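You operate a simulated robot arm through the tools that you are given. There is no shell and no other tool.

You run a simulated robot arm. Do the job below in one go: nothing can be reset, and whatever is moved stays where it is left.

TASK
Get mill three milling at the speed on its job card.
Fine: open the air valve and switch the pump on before Start; no fault or trip; leave the other controls as they are.
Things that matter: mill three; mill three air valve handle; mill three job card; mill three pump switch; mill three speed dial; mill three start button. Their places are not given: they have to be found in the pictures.

The check looks at the end state, three seconds after you hand in, the way a careful person would. Anything else that was tipped, shoved, dropped, spilled or broken makes it a failure.

THE ROBOT
A 6-joint arm with a two-finger gripper, fixed in place. Base frame: the origin is on the floor under the middle of its stand, x ahead of it, y to its left, z up. Units: mm, degrees, N and s.
It reaches about 1637 mm from its shoulder. Its first joint turns from -166.0 to 166.0 degrees. Payload 3.43 kg.
The tool frame sits at the grasp point between the pads (the TCP): z along the fingers, y along the line on which they close. The tips reach 20 mm beyond it. The gripper opens to 190 mm; its body begins 248 mm behind the TCP.
Orientation is that of the tool frame in the base frame, as [roll, pitch, yaw] about the fixed x, y, z axes, in that order (R = Rz(yaw) Ry(pitch) Rx(roll)). With the fingers straight down and closing along the base's y, the tool's x points along the base's -x, its y along +y and its z along -z.

THE INTERFACE
- The arm moves only by the tool send_rows. Its argument "motion" is a list of rows, each a list of 3 entries, a list of its own where there are three numbers: the shift along the tool's x, y, z in units of 40 mm (1.0 is 40 mm), then the turn, a rotation vector about the tool's x, y, z in units of 4 degrees (1.0 is 4 degrees), then the gripper command, from -1 (fully open) to 1 (shut), values between in proportion. In form: [[[x, y, z], [rx, ry, rz], fingers], ...]. A call has 1 to 20 rows; each row shifts and turns the commanded pose from where the row before left it, along the tool's axes as they then stand. A call with a number of a shift or a turn outside -1 to 1 is refused whole. Rows are played at 5 a second. More than 50 mm and 8.6 degrees between two rows, or a gripper value outside its range, and nothing of the call is played. A pose out of reach is approached as far as the arm can. The call stops where the force on the tool passes 90 N (or 10 N more than at its start, if that is more) or the arm is blocked; 0.2 s more then pass. The fingers move at their own pace (about 45 mm/s each) and stop on an object; they squeeze with about 40 N. The grip force told is the motor's: it shows also when the fingers shut on nothing. Time passes only in rows, and 0.2 s behind the last, so rows that do not move let the fingers close. It gives the time, the measured TCP pose, the force on the tool (base axes), the opening and the grip force at its end, in the units of the frame above (readings bear some noise), with the torque about the TCP (base axes, N m) and any sound that the robot's microphone picked up, and new pictures: "views" is both (left out), scene, wrist or none.
- Cameras (640 x 400 px; columns grow to the right, rows downward): "scene" is fixed at [402, 499.2, 1720.5]; the picture's right is [-0.59, -0.80, 0.00], its down [-0.64, 0.48, -0.60] and it looks along [0.48, -0.36, -0.80] (base axes); focal length 312 px, centre (320, 200). "wrist" rides on the gripper at [70, -8, -288] in the tool frame; the picture's right is [0.12, 0.99, 0.00], its down [-0.96, 0.12, -0.25] and it looks along [-0.25, 0.03, 0.97] (tool axes); focal length 261 px, centre (320, 200).
- raise_lower(by): slides the trunk up (or, below 0, down) by that many mm; the arm rides with it, the base frame stays. It gives what a move gives, with no picture.
- locate(camera, pixels): for up to 12 pixels [column, row] of the newest picture of that camera ("zoom" is the newest enlarged one), the place [x, y, z] in the base frame of the surface seen there, good to about 2 mm. It takes no simulated time.
- enlarge(camera, box): a new picture of the part [left, top, right, bottom] of that camera's present view, enlarged. It takes no simulated time.
- finish_job(): hands the job in; it is judged then, once.

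Open the gripper and draw the arm clear of the work before you hand the job in, unless the task says otherwise.

The tools are called as a command line: name --argument value ..., lists and objects as JSON in quotes. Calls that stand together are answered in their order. send_rows: Moves the arm, as the interface text tells. Its arguments: {"type":"object","properties":{"motion":{"type":"array"},"views":{"type":"string","enum":["both","scene","wrist","none"]}},"required":["motion"]} The other tools are called the same way: raise_lower (by) moves the trunk up or down; locate (camera, pixels) gives the place of the surface under pixels of a picture; enlarge (camera, box) takes an enlarged picture of a part of a camera's view; finish_job () hands the job in.

At the start:

```text
time: 0.0
eef_pos: [642.1, -151.2, 1299.8]
ee_rot: [-180.0, 0.0, -180.0]
wrist_force: [0.2, -0.1, 0.4]
ft_torque: [-0.03, 0.05, 0.01]
finger_gap: 190.2
finger_force: 0.1
trunk travel left (down, up): [-175.0, 65.0]
```

scene: 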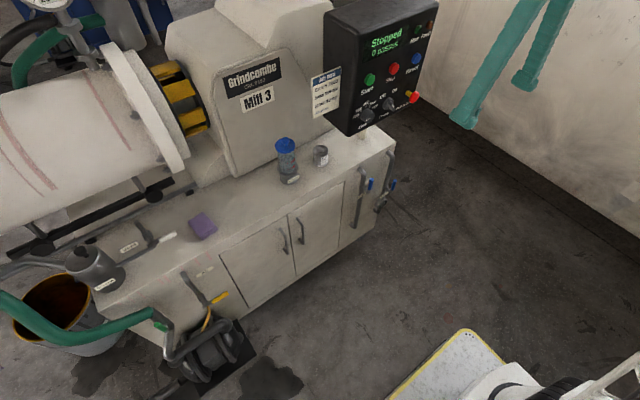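
wrist: 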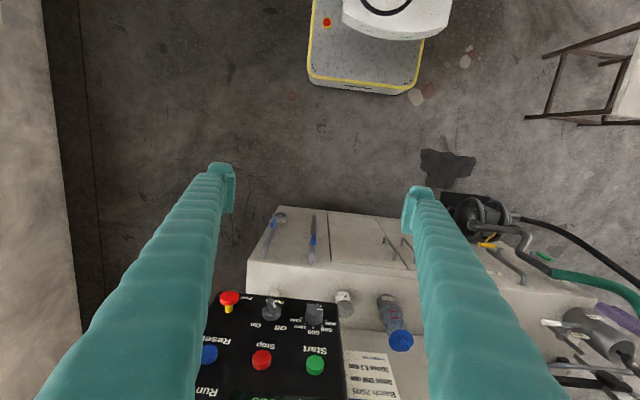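

The scene shows Mill 3 with its panel at about (380,60), a job card at (326,92), and several pipes and valves. I'll enlarge the panel, the card and the valve areas.

enlarge --camera "scene" --box '[300, 0, 450, 140]'

enlarge --camera "wrist" --box '[190, 270, 420, 400]'

enlarge --camera "scene" --box '[60, 200, 260, 380]'

enlarge --camera "scene" --box '[320, 130, 430, 250]'

```text
2.86 times, centred on (375, 70) of scene
```

zoom: 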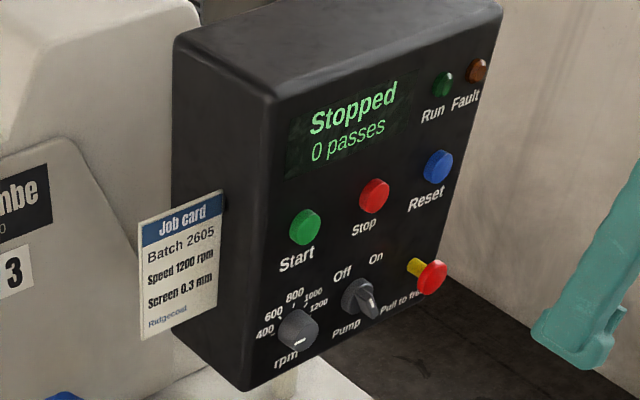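

```text
2.78 times, centred on (305, 335) of wrist
```

zoom: 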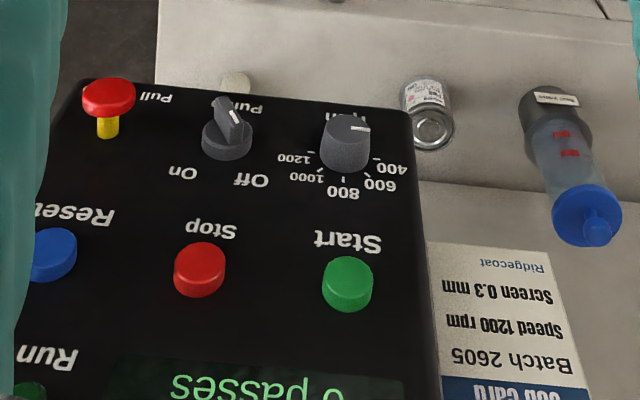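

```text
2.22 times, centred on (160, 290) of scene
```

zoom: 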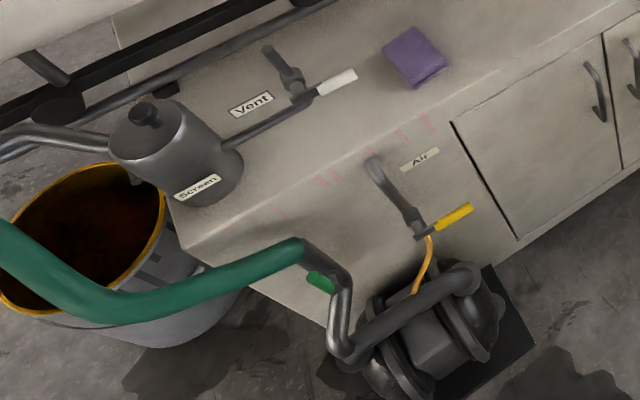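

```text
3.33 times, centred on (375, 190) of scene
```

zoom: 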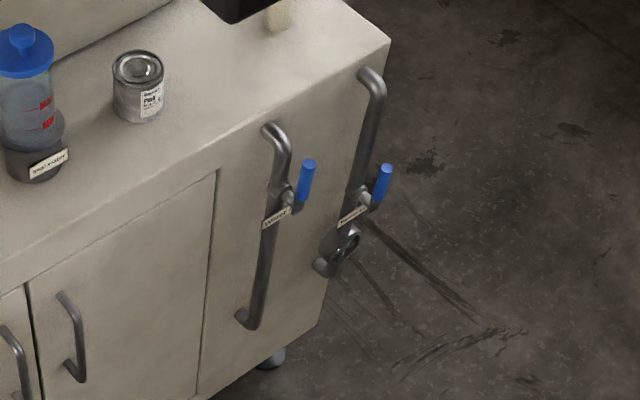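

The job card reads 1200 rpm, the dial reads 400–1200, and the pump is a rotary Off/On. The yellow "Air" handle sits at about scene (215,297), across its pipe, so it is closed. I'll locate the main points.

locate --camera "scene" --pixels '[[370, 79], [394, 69], [416, 59], [368, 115], [389, 104], [413, 97], [385, 42], [360, 95], [400, 85], [326, 92], [380, 12], [345, 110]]'

enlarge --camera "scene" --box '[170, 255, 240, 325]'

```text
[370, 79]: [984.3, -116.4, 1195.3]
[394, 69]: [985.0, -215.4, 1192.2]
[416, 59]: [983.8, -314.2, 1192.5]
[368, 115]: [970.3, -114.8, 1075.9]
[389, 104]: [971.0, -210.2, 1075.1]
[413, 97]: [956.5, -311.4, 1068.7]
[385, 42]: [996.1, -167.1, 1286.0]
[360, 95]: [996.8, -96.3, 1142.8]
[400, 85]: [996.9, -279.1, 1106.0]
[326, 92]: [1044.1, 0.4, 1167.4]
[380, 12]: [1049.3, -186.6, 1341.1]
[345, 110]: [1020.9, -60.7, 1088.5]
```

```text
5.71 times, centred on (205, 290) of scene
```

zoom: 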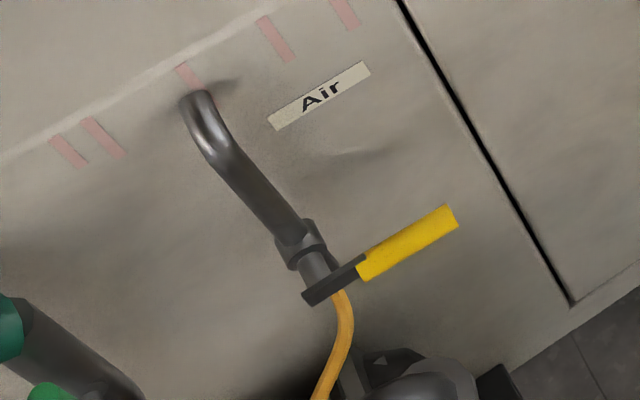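

The panel face is vertical at x≈997, facing the robot. Next I'll locate the air valve's handle, pivot, pipe and surroundings in this zoom.

locate --camera "zoom" --pixels '[[448, 215], [405, 245], [365, 268], [340, 280], [308, 298], [300, 245], [318, 268], [240, 170], [200, 110], [345, 320], [320, 95], [480, 260]]'

locate --camera "scene" --pixels '[[217, 339], [205, 322], [180, 345], [161, 327], [240, 335], [203, 226], [125, 265], [300, 230], [286, 165], [366, 185], [391, 188], [322, 155]]'

```text
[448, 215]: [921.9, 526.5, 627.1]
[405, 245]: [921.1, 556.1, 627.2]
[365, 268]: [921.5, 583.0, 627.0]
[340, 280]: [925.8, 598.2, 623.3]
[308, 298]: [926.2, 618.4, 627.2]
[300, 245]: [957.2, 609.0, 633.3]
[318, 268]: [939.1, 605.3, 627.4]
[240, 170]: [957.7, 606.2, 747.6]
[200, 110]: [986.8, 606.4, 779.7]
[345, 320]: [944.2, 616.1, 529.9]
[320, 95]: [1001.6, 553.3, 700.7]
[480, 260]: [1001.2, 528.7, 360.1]
```

```text
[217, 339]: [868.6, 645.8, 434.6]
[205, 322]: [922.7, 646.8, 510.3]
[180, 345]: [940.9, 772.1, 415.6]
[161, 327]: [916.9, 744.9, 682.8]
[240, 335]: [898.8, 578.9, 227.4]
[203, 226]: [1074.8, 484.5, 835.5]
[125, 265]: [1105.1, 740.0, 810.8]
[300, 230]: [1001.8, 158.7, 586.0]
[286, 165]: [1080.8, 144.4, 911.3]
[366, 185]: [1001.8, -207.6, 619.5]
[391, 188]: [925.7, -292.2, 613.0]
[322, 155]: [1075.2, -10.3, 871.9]
```

The air handle points along -y from a pivot near (925, 605, 625), on a vertical pipe. I'll check the water valves for comparison and see where the green hose runs.

enlarge --camera "scene" --box '[345, 150, 410, 215]'

locate --camera "scene" --pixels '[[5, 300], [40, 328], [80, 336], [120, 325], [155, 312], [215, 350], [190, 365], [230, 330], [500, 60], [460, 335], [300, 245], [390, 390]]'

enlarge --camera "scene" --box '[0, 200, 320, 400]'

```text
6.15 times, centred on (378, 182) of scene
```

zoom: 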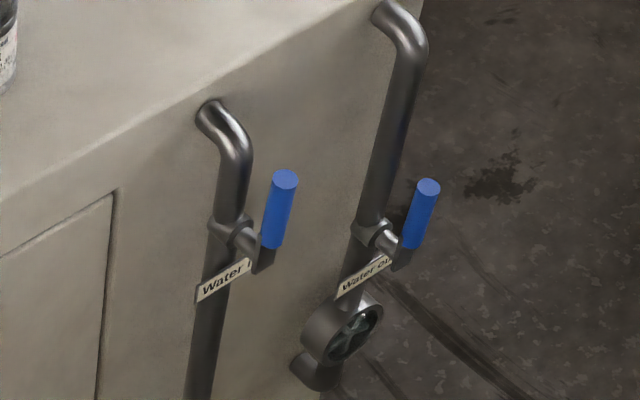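

```text
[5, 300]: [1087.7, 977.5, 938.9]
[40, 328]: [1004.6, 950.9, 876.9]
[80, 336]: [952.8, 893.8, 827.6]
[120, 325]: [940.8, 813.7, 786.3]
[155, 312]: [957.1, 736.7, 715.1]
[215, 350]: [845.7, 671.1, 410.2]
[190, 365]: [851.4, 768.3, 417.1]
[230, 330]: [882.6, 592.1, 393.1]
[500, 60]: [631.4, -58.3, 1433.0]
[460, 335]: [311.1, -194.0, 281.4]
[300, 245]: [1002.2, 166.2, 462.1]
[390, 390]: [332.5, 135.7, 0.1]
```

```text
2.00 times, centred on (160, 300) of scene
```

zoom: 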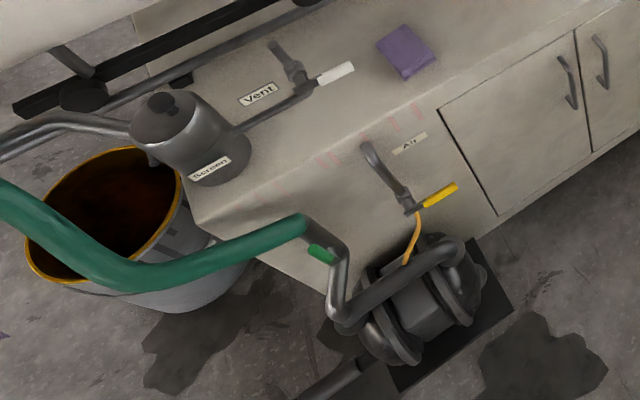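

The water valves' handles point up along their pipes, which means open, so the air handle should swing up. I'll look at the fingertips next to plan the contact.

enlarge --camera "wrist" --box '[150, 130, 500, 300]'

enlarge --camera "scene" --box '[430, 0, 640, 140]'

locate --camera "wrist" --pixels '[[222, 166], [230, 190], [218, 180], [228, 208], [207, 190], [200, 215], [412, 190], [405, 215], [425, 195], [432, 220]]'

```text
1.83 times, centred on (325, 215) of wrist
```

zoom: 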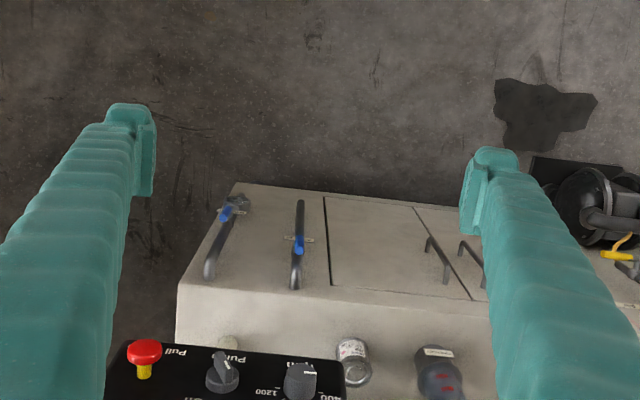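

```text
2.86 times, centred on (535, 70) of scene
```

zoom: 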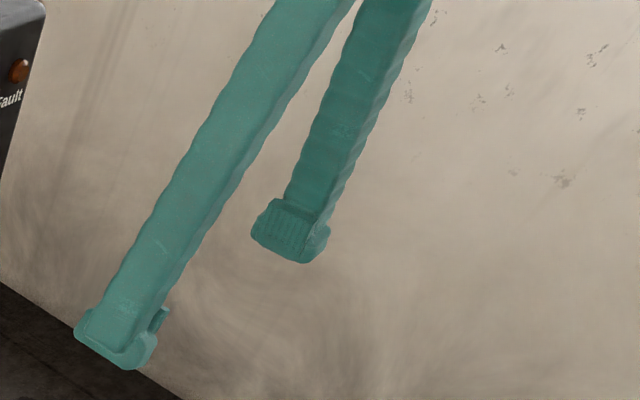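

```text
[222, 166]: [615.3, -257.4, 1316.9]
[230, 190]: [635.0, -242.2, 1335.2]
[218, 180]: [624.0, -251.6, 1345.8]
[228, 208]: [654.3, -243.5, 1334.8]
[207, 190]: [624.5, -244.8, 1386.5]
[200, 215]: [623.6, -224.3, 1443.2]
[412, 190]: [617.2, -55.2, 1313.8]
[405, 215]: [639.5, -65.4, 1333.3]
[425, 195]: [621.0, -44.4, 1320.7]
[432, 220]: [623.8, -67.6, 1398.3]
```

The fingertips are about 15 mm thick and 50 mm wide. I'll shut the gripper and carry the tool, still pointing down, along +y in front of the cabinet towards the air valve side, well clear at x≈700.

send_rows --motion '[[[-0.0853, 0.957, 0.441], [0, 0, 0], 1], [[-0.0853, 0.957, 0.441], [0, 0, 0], 1], [[-0.0853, 0.957, 0.441], [0, 0, 0], 1], [[-0.0853, 0.957, 0.441], [0, 0, 0], 1], [[-0.0853, 0.957, 0.441], [0, 0, 0], 1], [[-0.0853, 0.957, 0.441], [0, 0, 0], 1], [[-0.0853, 0.957, 0.441], [0, 0, 0], 1], [[-0.0853, 0.957, 0.441], [0, 0, 0], 1], [[-0.0853, 0.957, 0.441], [0, 0, 0], 1], [[-0.0853, 0.957, 0.441], [0, 0, 0], 1], [[-0.0853, 0.957, 0.441], [0, 0, 0], 1], [[-0.0853, 0.957, 0.441], [0, 0, 0], 1], [[-0.0853, 0.957, 0.441], [0, 0, 0], 1], [[-0.0853, 0.957, 0.441], [0, 0, 0], 1], [[-0.0853, 0.957, 0.441], [0, 0, 0], 1], [[-0.0853, 0.957, 0.441], [0, 0, 0], 1], [[-0.0853, 0.957, 0.441], [0, 0, 0], 1]]'

```text
time: 3.6
eef_pos: [697.3, 501.6, 998.9]
ee_rot: [180.0, 0.1, -180.0]
wrist_force: [-0.6, -0.5, 0.5]
ft_torque: [0.12, -0.04, 0.01]
finger_gap: 0.0
finger_force: 33.9
trunk travel left (down, up): [-175.0, 65.0]
```

scene: 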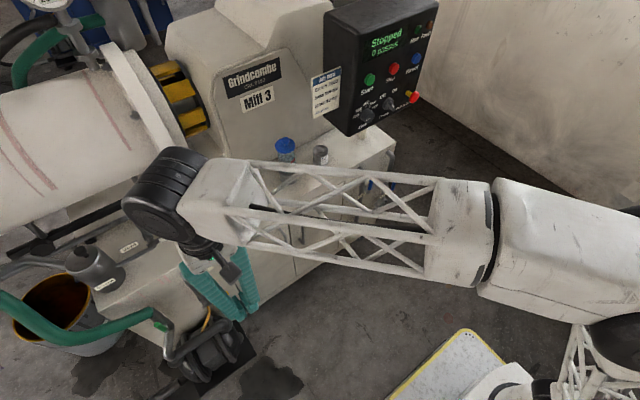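
wrist: 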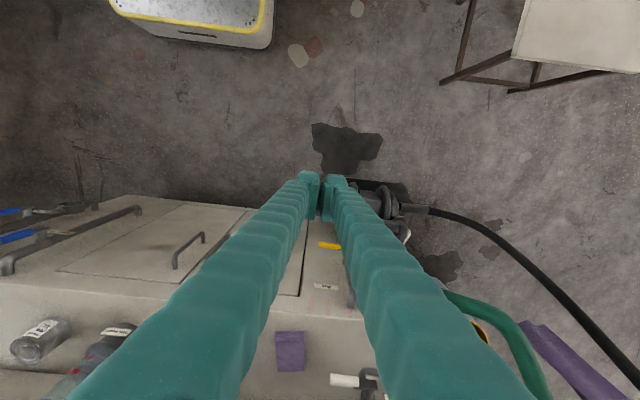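

The fingers are shut and the tool is at (697, 502, 999). Next I'll tilt the tool towards horizontal, fingers towards +x, in place.

send_rows --motion '[[[0, 0, 0], [0, -1, 0], 1], [[0, 0, 0], [0, -1, 0], 1], [[0, 0, 0], [0, -1, 0], 1], [[0, 0, 0], [0, -1, 0], 1], [[0, 0, 0], [0, -1, 0], 1], [[0, 0, 0], [0, -1, 0], 1], [[0, 0, 0], [0, -1, 0], 1], [[0, 0, 0], [0, -1, 0], 1], [[0, 0, 0], [0, -1, 0], 1], [[0, 0, 0], [0, -1, 0], 1], [[0, 0, 0], [0, -1, 0], 1], [[0, 0, 0], [0, -1, 0], 1]]'

```text
time: 6.2
eef_pos: [699.6, 498.7, 1001.7]
ee_rot: [-180.0, 48.1, -179.9]
wrist_force: [0.5, -1.3, 0.5]
ft_torque: [0.03, 0.02, 0.05]
finger_gap: 0.0
finger_force: 34.2
trunk travel left (down, up): [-175.0, 65.0]
```

scene: 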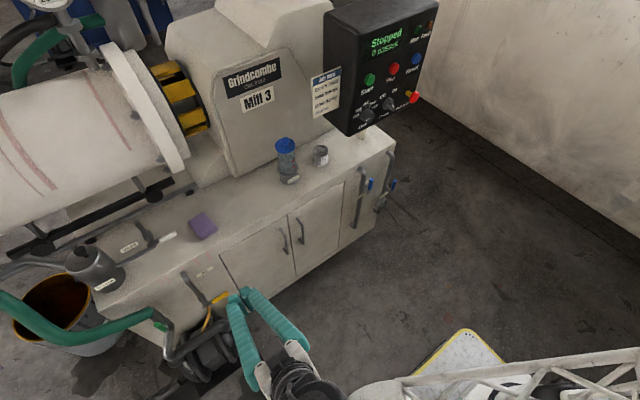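
wrist: 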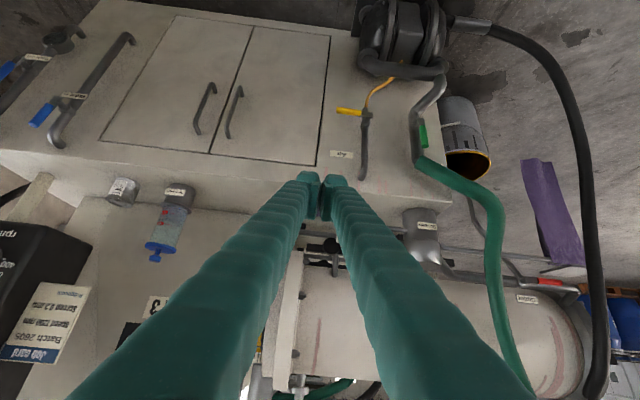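

The tool is at 48° and clear. I'll finish the tilt to horizontal, then lower along the tool's x (now down) to z≈690, staying at x≈700 in front of the valve.

send_rows --motion '[[[0, 0, 0], [0, -0.952, 0], 1], [[0, 0, 0], [0, -0.952, 0], 1], [[0, 0, 0], [0, -0.952, 0], 1], [[0, 0, 0], [0, -0.952, 0], 1], [[0, 0, 0], [0, -0.952, 0], 1], [[0, 0, 0], [0, -0.952, 0], 1], [[0, 0, 0], [0, -0.952, 0], 1], [[0, 0, 0], [0, -0.952, 0], 1], [[0, 0, 0], [0, -0.952, 0], 1], [[0, 0, 0], [0, -0.952, 0], 1], [[0, 0, 0], [0, -0.952, 0], 1], [[0.97, 0, 0], [0, 0, 0], 1], [[0.97, 0, 0], [0, 0, 0], 1], [[0.97, 0, 0], [0, 0, 0], 1], [[0.97, 0, 0], [0, 0, 0], 1], [[0.97, 0, 0], [0, 0, 0], 1], [[0.97, 0, 0], [0, 0, 0], 1], [[0.97, 0, 0], [0, 0, 0], 1], [[0.97, 0, 0], [0, 0, 0], 1]]'

```text
time: 10.2
eef_pos: [727.9, 573.4, 772.7]
ee_rot: [-124.0, 88.6, -124.9]
wrist_force: [-0.8, -1.8, 0.8]
ft_torque: [0.0, 0.22, 0.09]
finger_gap: 0.1
finger_force: 34.2
out of reach, approached as far as the arm can: row 15, 16, 17, 18, 19
trunk travel left (down, up): [-175.0, 65.0]
```

scene: 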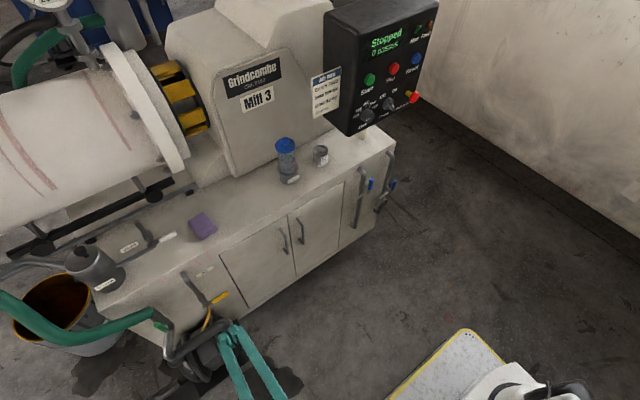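
wrist: 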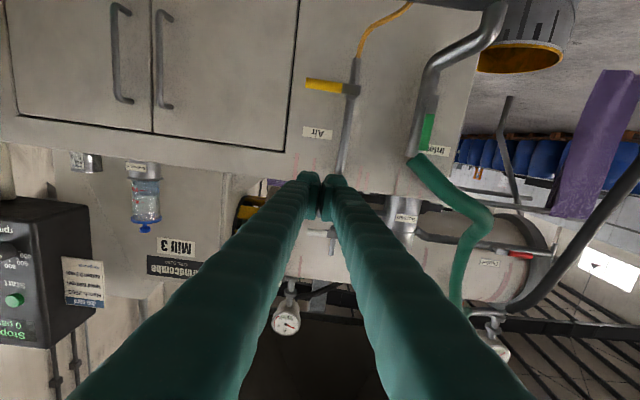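

The arm stalled short at (728, 573, 773), since horizontal and this low is out of its reach at the current trunk height. I'll lower the trunk, which carries the arm straight down. Nothing is below the fingers at x≈730.

raise_lower --by -150

```text
time: 11.9
eef_pos: [728.1, 573.6, 622.8]
ee_rot: [-123.9, 88.7, -124.5]
wrist_force: [-0.2, 1.0, -0.3]
ft_torque: [-0.02, 0.02, -0.02]
finger_gap: 0.0
finger_force: 34.5
trunk travel left (down, up): [-25.0, 215.0]
```

The TCP is now at z≈623. A still row will show whether the commanded pose matches the measured one.

send_rows --motion '[[[0, 0, 0], [0, 0, 0], 1], [[0, 0, 0], [0, 0, 0], 1]]' --views "wrist"

```text
time: 12.6
eef_pos: [726.6, 573.5, 623.3]
ee_rot: [-123.9, 88.8, -124.5]
wrist_force: [0.2, 0.8, 0.2]
ft_torque: [0.03, -0.01, 0.03]
finger_gap: 0.1
finger_force: 34.2
trunk travel left (down, up): [-25.0, 215.0]
```

wrist: 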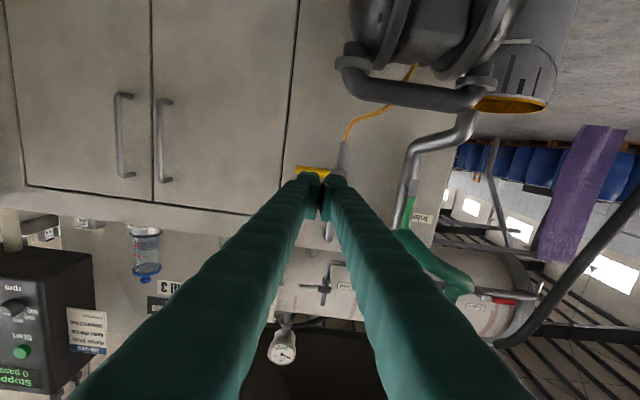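

The commanded pose follows the measured one, and the tool points along +x at the handle's height. I'll measure the handle from this closer view.

enlarge --camera "wrist" --box '[270, 120, 390, 220]'

enlarge --camera "scene" --box '[180, 270, 270, 350]'

```text
4.00 times, centred on (330, 170) of wrist
```

zoom: 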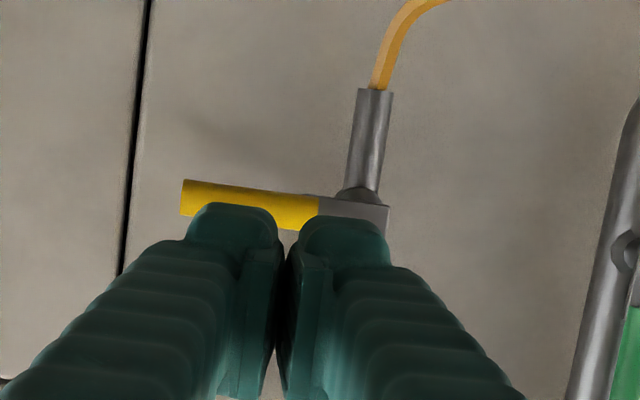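

```text
5.00 times, centred on (225, 310) of scene
```

zoom: 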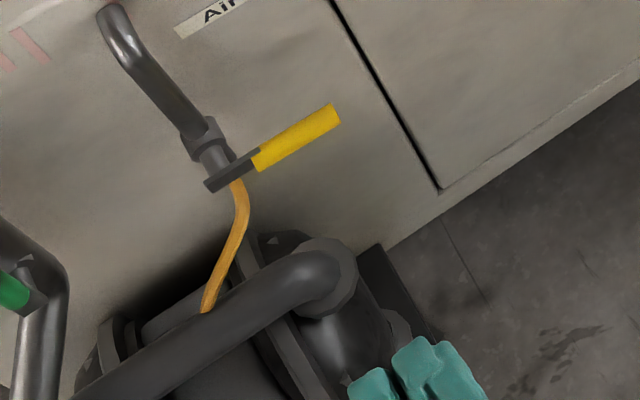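

locate --camera "wrist" --pixels '[[297, 169], [297, 172], [305, 168], [305, 171], [318, 171], [346, 172], [341, 169], [343, 155], [335, 169], [343, 145]]'

locate --camera "zoom" --pixels '[[335, 115], [300, 135], [300, 150], [262, 160], [245, 160], [210, 185], [212, 165], [228, 165], [205, 130], [240, 210]]'

```text
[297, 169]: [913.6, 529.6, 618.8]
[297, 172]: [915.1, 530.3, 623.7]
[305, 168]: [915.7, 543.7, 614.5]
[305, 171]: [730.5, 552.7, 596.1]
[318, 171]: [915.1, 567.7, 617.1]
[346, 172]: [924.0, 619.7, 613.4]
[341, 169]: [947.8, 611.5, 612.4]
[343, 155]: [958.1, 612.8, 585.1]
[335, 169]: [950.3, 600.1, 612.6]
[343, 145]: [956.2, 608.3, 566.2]
```

```text
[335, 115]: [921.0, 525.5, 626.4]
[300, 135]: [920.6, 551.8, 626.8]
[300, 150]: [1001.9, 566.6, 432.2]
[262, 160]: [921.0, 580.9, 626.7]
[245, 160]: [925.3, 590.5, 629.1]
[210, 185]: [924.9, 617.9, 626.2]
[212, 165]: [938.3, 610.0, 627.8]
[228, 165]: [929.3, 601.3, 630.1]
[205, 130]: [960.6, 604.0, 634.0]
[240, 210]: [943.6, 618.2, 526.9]
```

The handle occupies x 914–929, z 612–628 and y 521–588, with its pivot near y=606, z=620. I'll shift to y≈540, come forward to x≈850, drop to z≈575 below the handle, and check the pose.

send_rows --motion '[[[0, -0.84, 0.3], [0, 0, 0], 1], [[0, 0, 0.75], [0, 0, 0], 1], [[0, 0, 0.75], [0, 0, 0], 1], [[0, 0, 0.75], [0, 0, 0], 1], [[0.3, 0, 0.5], [0, 0, 0], 1], [[0.45, 0, 0], [0, 0, 0], 1], [[0.45, 0, 0], [0, 0, 0], 1], [[0, 0, 0], [0, 0, 0], 1]]'

```text
time: 14.3
eef_pos: [851.2, 544.4, 582.4]
ee_rot: [-121.7, 88.3, -122.5]
wrist_force: [0.6, 0.2, 0.4]
ft_torque: [0.01, 0.01, 0.01]
finger_gap: 0.0
finger_force: 34.5
out of reach, approached as far as the arm can: row 1
trunk travel left (down, up): [-25.0, 215.0]
```

scene: 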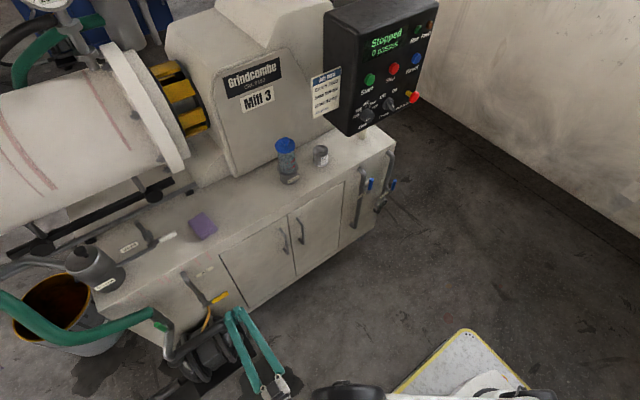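
wrist: 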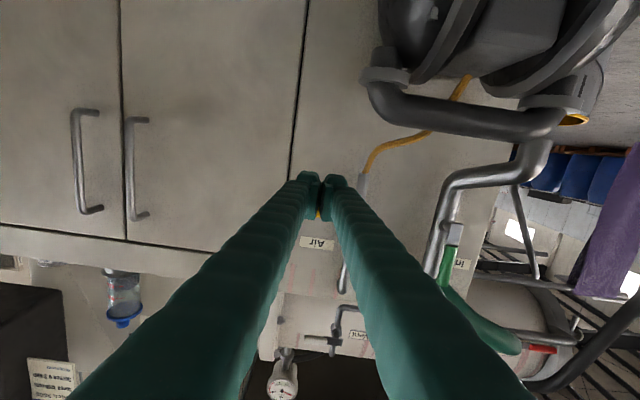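

The tool is at (851, 544, 582), with the fingertip top just below the handle underside at 612. I'll advance 67 mm with a slight drop so the tips sit under the handle.

send_rows --motion '[[[0.15, -0.05, 0.4], [0, 0, 0], 1], [[0, -0.05, 0.45], [0, 0, 0], 1], [[0, 0, 0.45], [0, 0, 0], 1], [[0, 0, 0.4], [0, 0, 0], 1], [[0, 0, 0], [0, 0, 0], 1]]'

```text
time: 15.6
eef_pos: [921.7, 537.9, 573.3]
ee_rot: [-124.0, 88.6, -124.7]
wrist_force: [-0.3, -0.5, 0.5]
ft_torque: [0.0, -0.02, 0.01]
finger_gap: 0.2
finger_force: 34.3
trunk travel left (down, up): [-25.0, 215.0]
```

scene: 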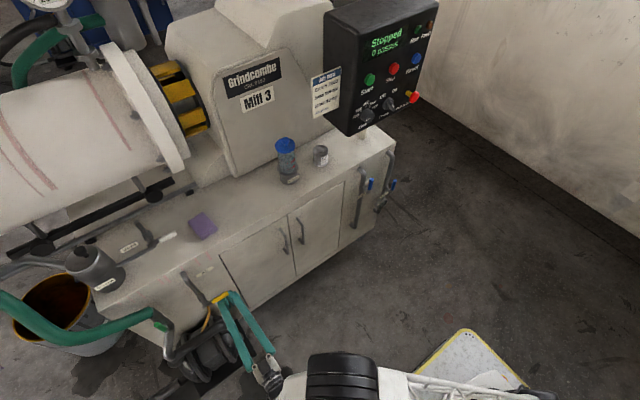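
wrist: 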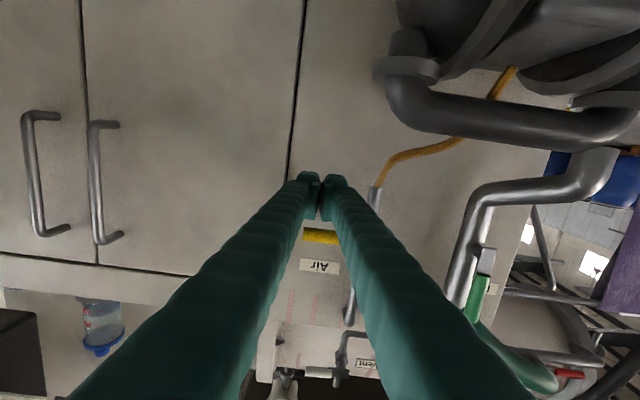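

The tips are just under the yellow handle, which shows above them at (320,236) in the upside-down wrist view. I'll push up about 40 mm in small steps and watch the force.

send_rows --motion '[[[-0.25, -0.04, 0], [0, 0, 0], 1], [[-0.25, -0.04, 0], [0, 0, 0], 1], [[-0.25, -0.04, 0], [0, 0, 0], 1], [[-0.25, -0.04, 0], [0, 0, 0], 1]]'

```text
time: 16.6
eef_pos: [919.3, 533.7, 615.4]
ee_rot: [-123.0, 88.7, -123.8]
wrist_force: [0.4, -0.3, -2.0]
ft_torque: [-0.04, -0.05, 0.03]
finger_gap: 0.0
finger_force: 34.2
trunk travel left (down, up): [-25.0, 215.0]
```

scene: 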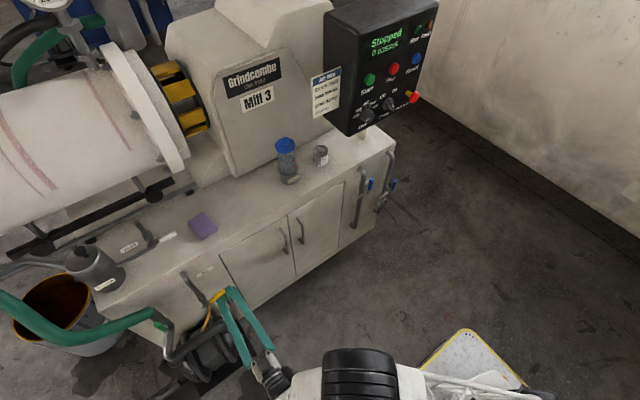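
wrist: 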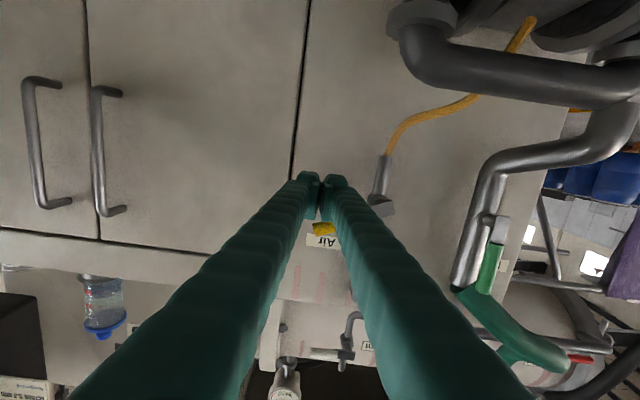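

The handle is following easily (force ≈2 N), with its lever stub at (380,206) now slanted. I'll continue along the arc.

send_rows --motion '[[[-0.21, -0.05, 0], [0, 0, 0], 1], [[-0.21, -0.05, 0], [0, 0, 0], 1], [[-0.245, 0.075, 0], [0, 0, 0], 1], [[-0.245, 0.075, 0], [0, 0, 0], 1], [[-0.225, 0.175, 0], [0, 0, 0], 1], [[-0.225, 0.175, 0], [0, 0, 0], 1]]'

enlarge --camera "scene" --box '[180, 260, 270, 340]'

```text
time: 17.9
eef_pos: [921.0, 550.5, 668.9]
ee_rot: [-122.7, 88.7, -123.5]
wrist_force: [0.4, -1.3, 0.0]
ft_torque: [0.0, 0.01, 0.0]
finger_gap: 0.1
finger_force: 34.3
trunk travel left (down, up): [-25.0, 215.0]
```

scene: 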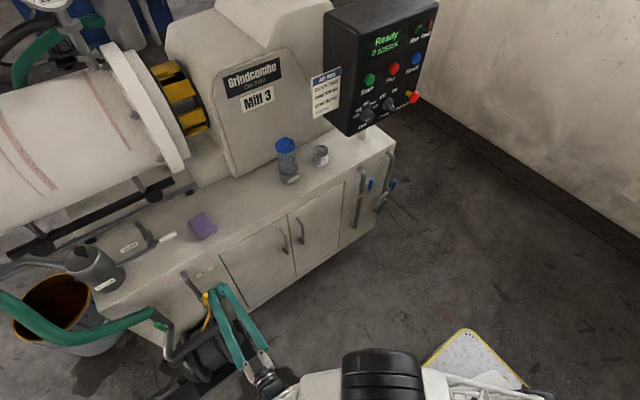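
wrist: 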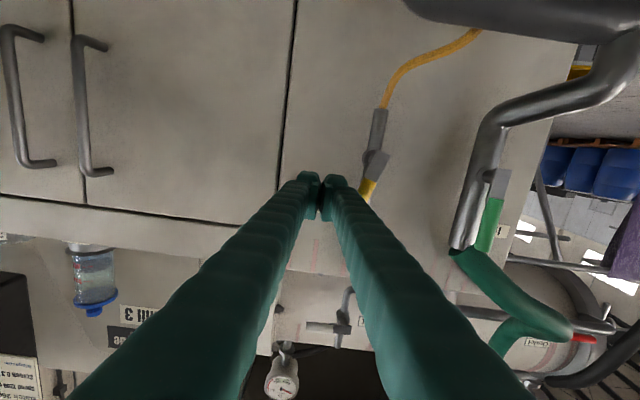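

```text
5.00 times, centred on (225, 300) of scene
```

zoom: 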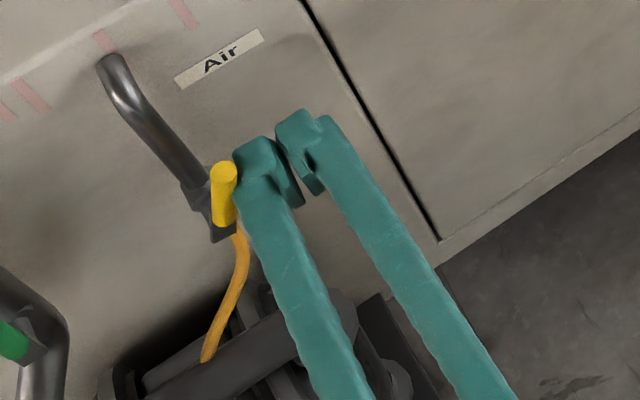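

The panel now reads "Ready" and the handle is nearly upright. I'll push the last degrees towards vertical, watching the force.

send_rows --motion '[[[-0.16, 0.2, 0], [0, 0, 0], 1], [[-0.1, 0.15, 0], [0, 0, 0], 1], [[0, 0.12, 0], [0, 0, 0], 1]]'

enlarge --camera "scene" --box '[180, 260, 270, 340]'

enlarge --camera "wrist" --box '[290, 80, 440, 240]'

```text
time: 18.8
eef_pos: [921.8, 569.5, 677.8]
ee_rot: [-124.6, 88.7, -125.3]
wrist_force: [-0.3, -0.9, -0.4]
ft_torque: [0.05, 0.04, 0.0]
finger_gap: 0.0
finger_force: 34.6
trunk travel left (down, up): [-25.0, 215.0]
```

scene: 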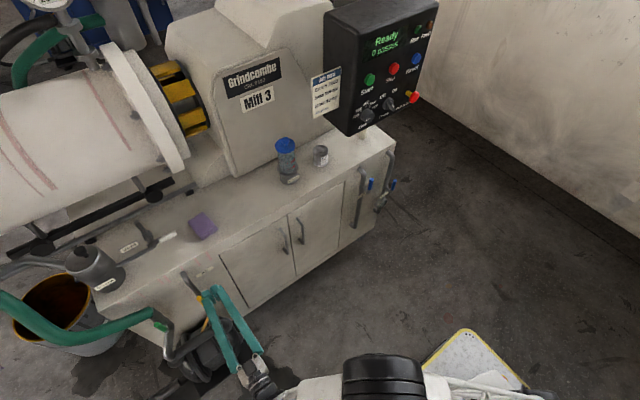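
wrist: 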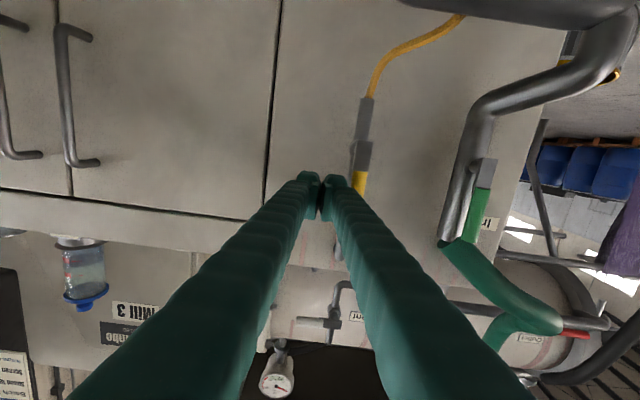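

```text
5.00 times, centred on (225, 300) of scene
```

zoom: 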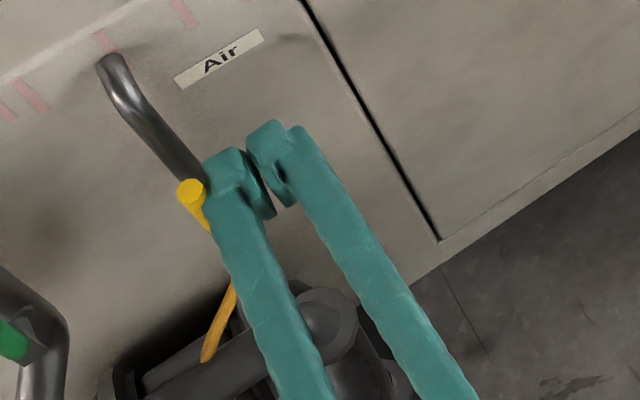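

```text
2.50 times, centred on (365, 160) of wrist
```

zoom: 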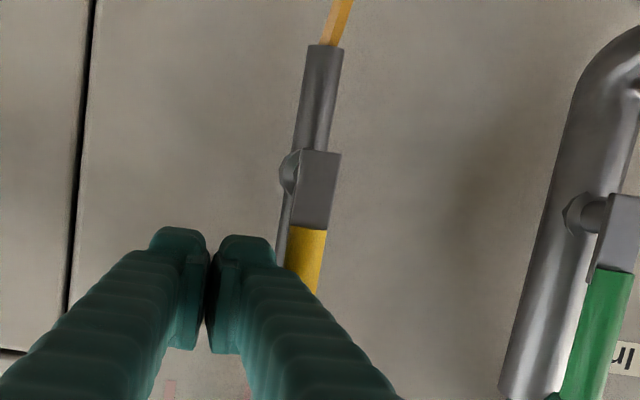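

The handle looks parallel to its pipe. I'll measure its ends before deciding whether any more push is needed.

locate --camera "wrist" --pixels '[[356, 145], [370, 145], [364, 145], [353, 176], [366, 176], [360, 178], [365, 110], [359, 186]]'

locate --camera "scene" --pixels '[[199, 298], [197, 297], [200, 300], [202, 303]]'

```text
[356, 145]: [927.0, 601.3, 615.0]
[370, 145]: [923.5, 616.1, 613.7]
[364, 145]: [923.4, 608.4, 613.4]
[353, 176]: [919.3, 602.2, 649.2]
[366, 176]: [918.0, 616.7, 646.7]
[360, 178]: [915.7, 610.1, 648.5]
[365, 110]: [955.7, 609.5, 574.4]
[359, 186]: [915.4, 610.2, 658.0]
```

```text
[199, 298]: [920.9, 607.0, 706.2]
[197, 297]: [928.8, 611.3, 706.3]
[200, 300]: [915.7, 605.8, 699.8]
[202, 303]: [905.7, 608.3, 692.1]
```

The handle is vertical at y≈609 over its whole length, so it is fully open, and the panel says Ready. I'll move off the handle in -y, back out in -x, and start upward.

send_rows --motion '[[[0, -0.5, 0], [0, 0, 0], 1], [[0, -0.25, -0.5], [0, 0, 0], 1], [[0, 0, -0.9], [0, 0, 0], 1], [[0, 0, -0.9], [0, 0, 0], 1], [[-0.4, 0, -0.5], [0, 0, 0], 1], [[-0.9, 0, 0], [0, 0, 0], 1], [[-0.9, 0, 0], [0, 0, 0], 1]]' --views "scene"

raise_lower --by 150

```text
time: 20.4
eef_pos: [810.4, 541.2, 767.0]
ee_rot: [-122.9, 88.6, -123.6]
wrist_force: [-0.2, 0.0, -0.5]
ft_torque: [0.01, -0.18, -0.05]
finger_gap: 0.0
finger_force: 34.8
trunk travel left (down, up): [-25.0, 215.0]
```

scene: 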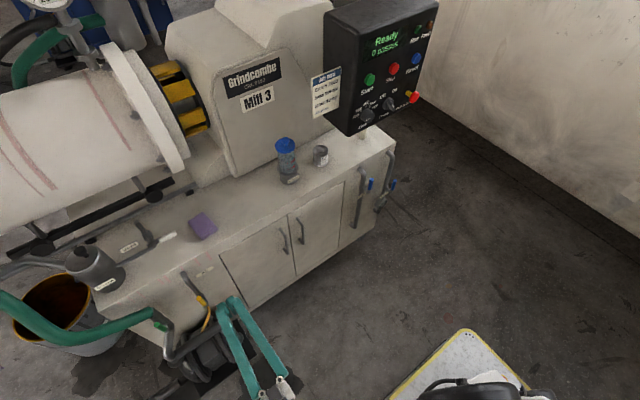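

```text
time: 22.1
eef_pos: [811.0, 542.2, 917.4]
ee_rot: [-123.8, 88.7, -124.5]
wrist_force: [-0.9, -0.1, -0.1]
ft_torque: [0.0, -0.01, 0.0]
finger_gap: 0.0
finger_force: 34.0
trunk travel left (down, up): [-175.0, 65.0]
```

At (811, 542, 917) the arm is clear. I'll move sideways to the panel at y≈-115, z≈1130, holding x≈811, well short of the knobs at x≈956.

send_rows --motion '[[[-0.313, -0.966, 0], [0, 0, 0], 1], [[-0.313, -0.966, 0], [0, 0, 0], 1], [[-0.313, -0.966, 0], [0, 0, 0], 1], [[-0.313, -0.966, 0], [0, 0, 0], 1], [[-0.313, -0.966, 0], [0, 0, 0], 1], [[-0.313, -0.966, 0], [0, 0, 0], 1], [[-0.313, -0.966, 0], [0, 0, 0], 1], [[-0.313, -0.966, 0], [0, 0, 0], 1], [[-0.313, -0.966, 0], [0, 0, 0], 1], [[-0.313, -0.966, 0], [0, 0, 0], 1], [[-0.313, -0.966, 0], [0, 0, 0], 1], [[-0.313, -0.966, 0], [0, 0, 0], 1], [[-0.313, -0.966, 0], [0, 0, 0], 1], [[-0.313, -0.966, 0], [0, 0, 0], 1], [[-0.313, -0.966, 0], [0, 0, 0], 1], [[-0.313, -0.966, 0], [0, 0, 0], 1], [[-0.313, -0.966, 0], [0, 0, 0], 1]]'

```text
time: 25.7
eef_pos: [821.0, 50.3, 1119.7]
ee_rot: [-126.1, 88.5, -128.2]
wrist_force: [0.3, 0.4, 0.0]
ft_torque: [0.0, 0.01, 0.0]
finger_gap: 0.0
finger_force: 34.8
out of reach, approached as far as the arm can: row 8, 9, 10, 11, 13, 14, 15, 16, 17
trunk travel left (down, up): [-175.0, 65.0]
```

scene: 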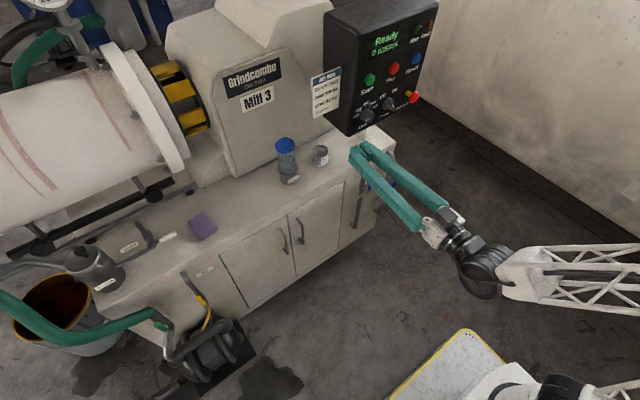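
wrist: 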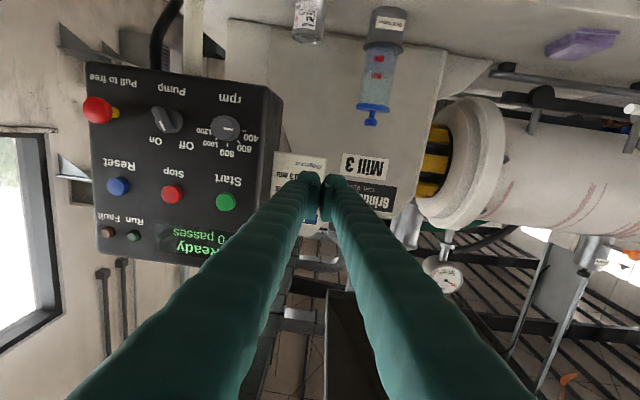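

The arm reached (821, 50, 1120), and the wrist view shows the panel upside down. I'll enlarge the dial and the pump switch.

enlarge --camera "wrist" --box '[90, 80, 270, 200]'

locate --camera "zoom" --pixels '[[470, 155], [480, 170], [250, 130], [290, 145], [495, 405], [310, 380], [118, 345], [100, 90]]'

```text
3.33 times, centred on (180, 140) of wrist
```

zoom: 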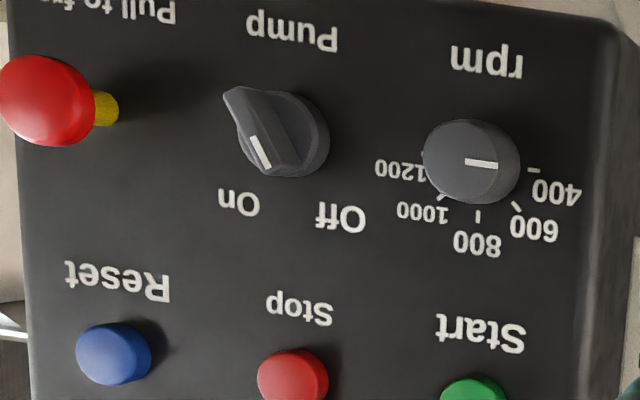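

```text
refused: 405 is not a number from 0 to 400
```

The dial mark points to 400 (viewer's left), and 1200 is on the opposite side, 180° clockwise. The pump pointer is toward "Off". I'll measure both knobs and the panel face.

locate --camera "zoom" --pixels '[[465, 160], [430, 150], [500, 165], [465, 125], [465, 195], [515, 160], [450, 250], [533, 170], [422, 155], [478, 215]]'

locate --camera "zoom" --pixels '[[232, 95], [245, 115], [262, 155], [272, 168], [300, 165], [322, 130], [300, 100], [260, 95], [285, 130], [45, 100], [105, 105], [118, 345]]'

```text
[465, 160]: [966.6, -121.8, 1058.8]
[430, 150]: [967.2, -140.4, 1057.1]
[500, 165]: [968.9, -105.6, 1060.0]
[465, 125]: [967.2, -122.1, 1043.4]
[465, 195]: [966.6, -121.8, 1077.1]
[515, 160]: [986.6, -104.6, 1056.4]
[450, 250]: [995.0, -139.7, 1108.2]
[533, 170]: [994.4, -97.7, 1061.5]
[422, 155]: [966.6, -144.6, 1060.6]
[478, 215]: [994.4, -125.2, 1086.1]
```

```text
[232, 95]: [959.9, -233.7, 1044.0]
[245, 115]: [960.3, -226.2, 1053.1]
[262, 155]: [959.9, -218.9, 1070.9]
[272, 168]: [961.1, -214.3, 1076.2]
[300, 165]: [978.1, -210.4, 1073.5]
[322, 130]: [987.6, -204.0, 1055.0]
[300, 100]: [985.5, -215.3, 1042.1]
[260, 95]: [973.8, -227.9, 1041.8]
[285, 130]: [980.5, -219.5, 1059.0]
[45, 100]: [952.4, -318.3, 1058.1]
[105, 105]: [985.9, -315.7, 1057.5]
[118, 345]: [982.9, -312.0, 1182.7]
```

The dial axis is at y≈-124, z≈1060, with its front at x≈966.5 and a radius of about 20. The pump ridge is centred near y≈-221, z≈1060, tilted about 30° toward Off. I'll move forward and across to face the dial, correcting the small angle error.

send_rows --motion '[[[0.1, -0.7, 0.3], [-0.09, -0.04, 0.05], 1], [[0.1, -0.7, 0.3], [-0.09, -0.04, 0.05], 1], [[0.1, -0.7, 0.25], [-0.09, -0.04, 0.05], 1], [[0.1, -0.7, 0.25], [-0.09, -0.04, 0.05], 1], [[0.1, -0.7, 0.2], [-0.09, -0.04, 0.05], 1], [[0.1, -0.7, 0.2], [-0.09, -0.04, 0.05], 1]]'

```text
time: 27.1
eef_pos: [827.2, 40.2, 1111.8]
ee_rot: [-130.7, 88.8, -133.8]
wrist_force: [0.5, 0.6, -0.2]
ft_torque: [0.0, -0.02, 0.02]
finger_gap: 0.0
finger_force: 34.1
out of reach, approached as far as the arm can: row 1, 2, 3, 4, 5, 6
trunk travel left (down, up): [-175.0, 65.0]
```

scene: 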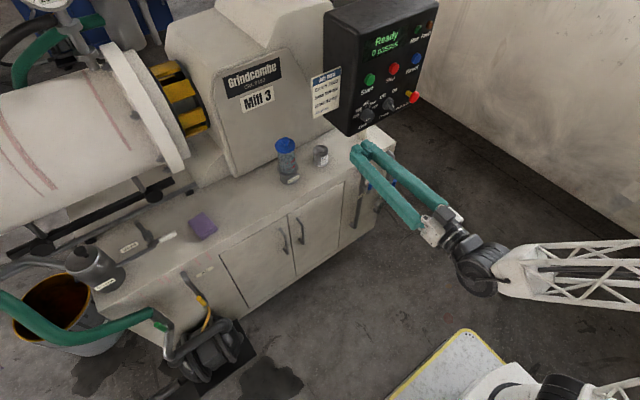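
wrist: 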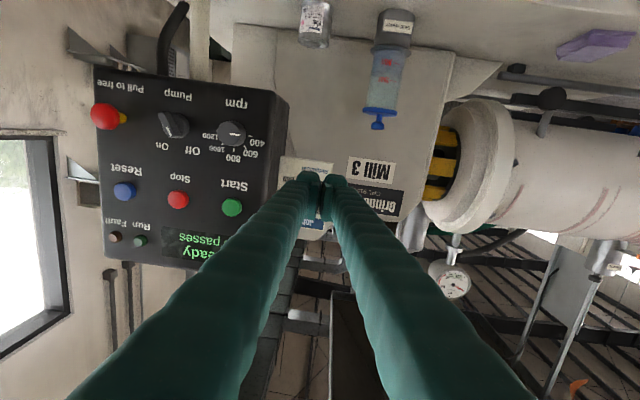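

The arm is at an inner reach limit, since the wrist is too close to the shoulder. Lowering the trunk makes the panel relatively higher, which should free it. The fingers at x≈827 are clear below.

raise_lower --by -130

```text
time: 28.7
eef_pos: [826.7, 38.9, 983.1]
ee_rot: [-130.4, 88.8, -133.4]
wrist_force: [0.4, -0.4, -0.2]
ft_torque: [-0.02, -0.01, 0.02]
finger_gap: 0.0
finger_force: 34.7
trunk travel left (down, up): [-45.0, 195.0]
```

With the trunk lowered the TCP is at z≈983. I'll try again to move in front of the dial at about (870, -124, 1060) with the angle corrections.

send_rows --motion '[[[-0.6, -0.1, 0.2], [-0.125, -0.033, 0.04], 1], [[-0.6, -0.3, 0.2], [-0.125, -0.033, 0.04], 1], [[-0.4, -0.8, 0.2], [-0.125, -0.033, 0.04], 1], [[-0.3, -0.9, 0.2], [-0.125, -0.033, 0.04], 1], [[0, -0.95, 0.2], [-0.125, -0.033, 0.04], 1], [[0, -0.95, 0.2], [-0.125, -0.033, 0.04], 1]]'

```text
time: 30.1
eef_pos: [842.2, 33.2, 1037.9]
ee_rot: [-145.9, 89.1, -149.0]
wrist_force: [0.4, -0.6, -0.1]
ft_torque: [-0.01, 0.01, -0.01]
finger_gap: 0.0
finger_force: 34.0
out of reach, approached as far as the arm can: row 2, 3, 4, 5, 6
trunk travel left (down, up): [-45.0, 195.0]
```

scene: 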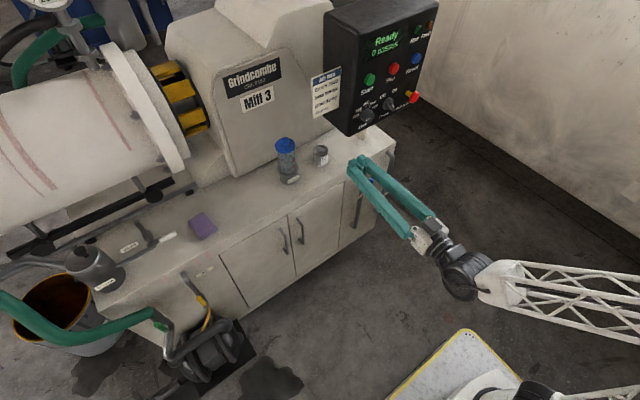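
wrist: 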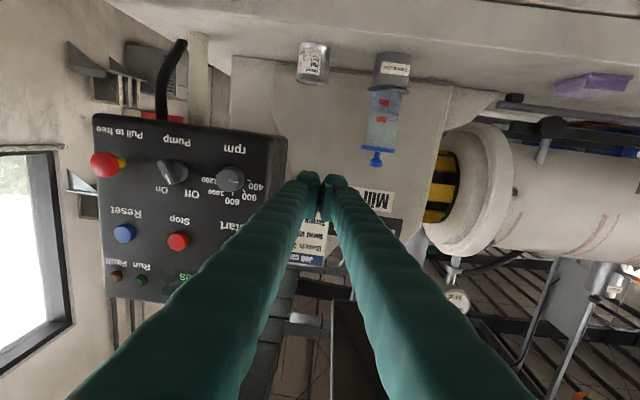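

It is still blocked at y≈33. I'll measure where the arm's links are to find out what limits it.

locate --camera "scene" --pixels '[[460, 275], [490, 282], [520, 270], [525, 300], [580, 280], [580, 315], [630, 285], [635, 330], [440, 250], [535, 390], [600, 390], [480, 385]]'

enlarge --camera "scene" --box '[340, 140, 640, 400]'

```text
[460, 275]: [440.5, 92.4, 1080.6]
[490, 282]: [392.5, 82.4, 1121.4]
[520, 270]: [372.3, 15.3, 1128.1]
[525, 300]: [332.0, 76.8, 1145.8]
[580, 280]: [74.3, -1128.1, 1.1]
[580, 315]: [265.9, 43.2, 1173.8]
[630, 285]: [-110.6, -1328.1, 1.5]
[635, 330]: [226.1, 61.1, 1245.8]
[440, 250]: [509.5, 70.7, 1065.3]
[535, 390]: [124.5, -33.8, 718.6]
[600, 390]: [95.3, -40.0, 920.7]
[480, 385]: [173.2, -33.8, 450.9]
```

```text
1.54 times, centred on (490, 270) of scene
```

zoom: 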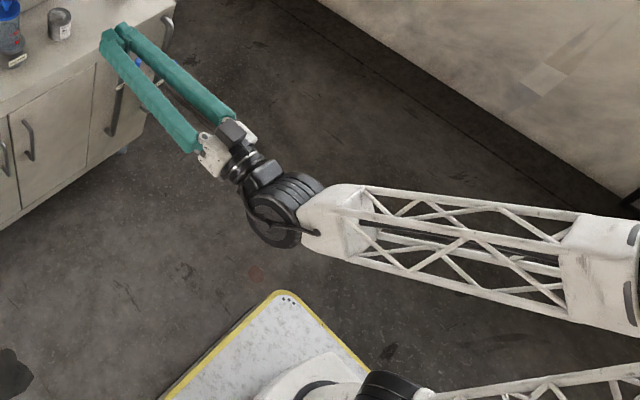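

The forearm slopes down from an elbow that is folded tight, so more forward distance should open it. The space up to x≈950 is clear here, so I'll advance along +x first.

send_rows --motion '[[[0, 0, 0.6], [0, 0, 0], 1], [[0, 0, 0.6], [0, 0, 0], 1], [[0, 0, 0], [0, 0, 0], 1]]' --views "none"

```text
time: 30.9
eef_pos: [892.0, 32.3, 1038.8]
ee_rot: [-148.5, 89.1, -152.2]
wrist_force: [-0.3, 0.2, 0.0]
ft_torque: [0.04, 0.0, 0.0]
finger_gap: 0.0
finger_force: 34.3
trunk travel left (down, up): [-45.0, 195.0]
```

send_rows --motion '[[[-0.1, -0.95, 0.05], [0, 0, 0], 1], [[-0.1, -0.95, 0.05], [0, 0, 0], 1], [[-0.1, -0.95, 0.05], [0, 0, 0], 1], [[-0.1, -0.95, 0.05], [0, 0, 0], 1]]' --views "wrist"

```text
time: 31.9
eef_pos: [885.8, 9.6, 1035.9]
ee_rot: [-154.1, 88.9, -159.1]
wrist_force: [-0.6, 0.6, 0.3]
ft_torque: [-0.07, 0.02, 0.01]
finger_gap: 0.0
finger_force: 34.5
out of reach, approached as far as the arm can: row 1, 2, 3, 4
trunk travel left (down, up): [-45.0, 195.0]
```

wrist: 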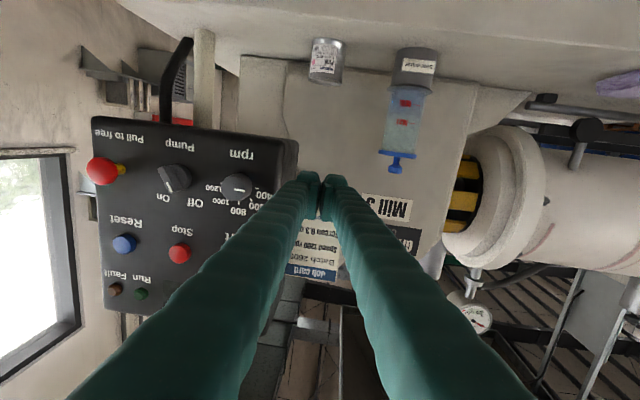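

The tool cannot swing left of the arm's plane in this wrist branch, so a forearm-roll limit is the likely cause. I'll unwind it by going back to larger y, tipping the tool down, returning to y≈0, and then tipping it up within the arm's plane.

send_rows --motion '[[[0, 0.95, 0], [0, 0, 0], 1], [[0, 0.95, 0], [0, 0, 0], 1], [[0, 0.95, 0], [0, 0, 0], 1], [[0, 0.95, 0], [0, 0, 0], 1], [[0, 0.95, 0], [0, 0, 0], 1], [[0, 0.95, 0], [0, 0, 0], 1], [[0, 0.95, 0], [0, 0, 0], 1], [[0, 0.95, 0], [0, 0, 0], 1], [[0, 0.95, 0], [0, 0, 0], 1]]' --views "none"

```text
time: 33.9
eef_pos: [906.7, 353.0, 1033.2]
ee_rot: [-145.8, 89.3, -148.9]
wrist_force: [0.1, -0.6, 0.1]
ft_torque: [0.0, 0.11, 0.08]
finger_gap: 0.0
finger_force: 34.2
trunk travel left (down, up): [-45.0, 195.0]
```

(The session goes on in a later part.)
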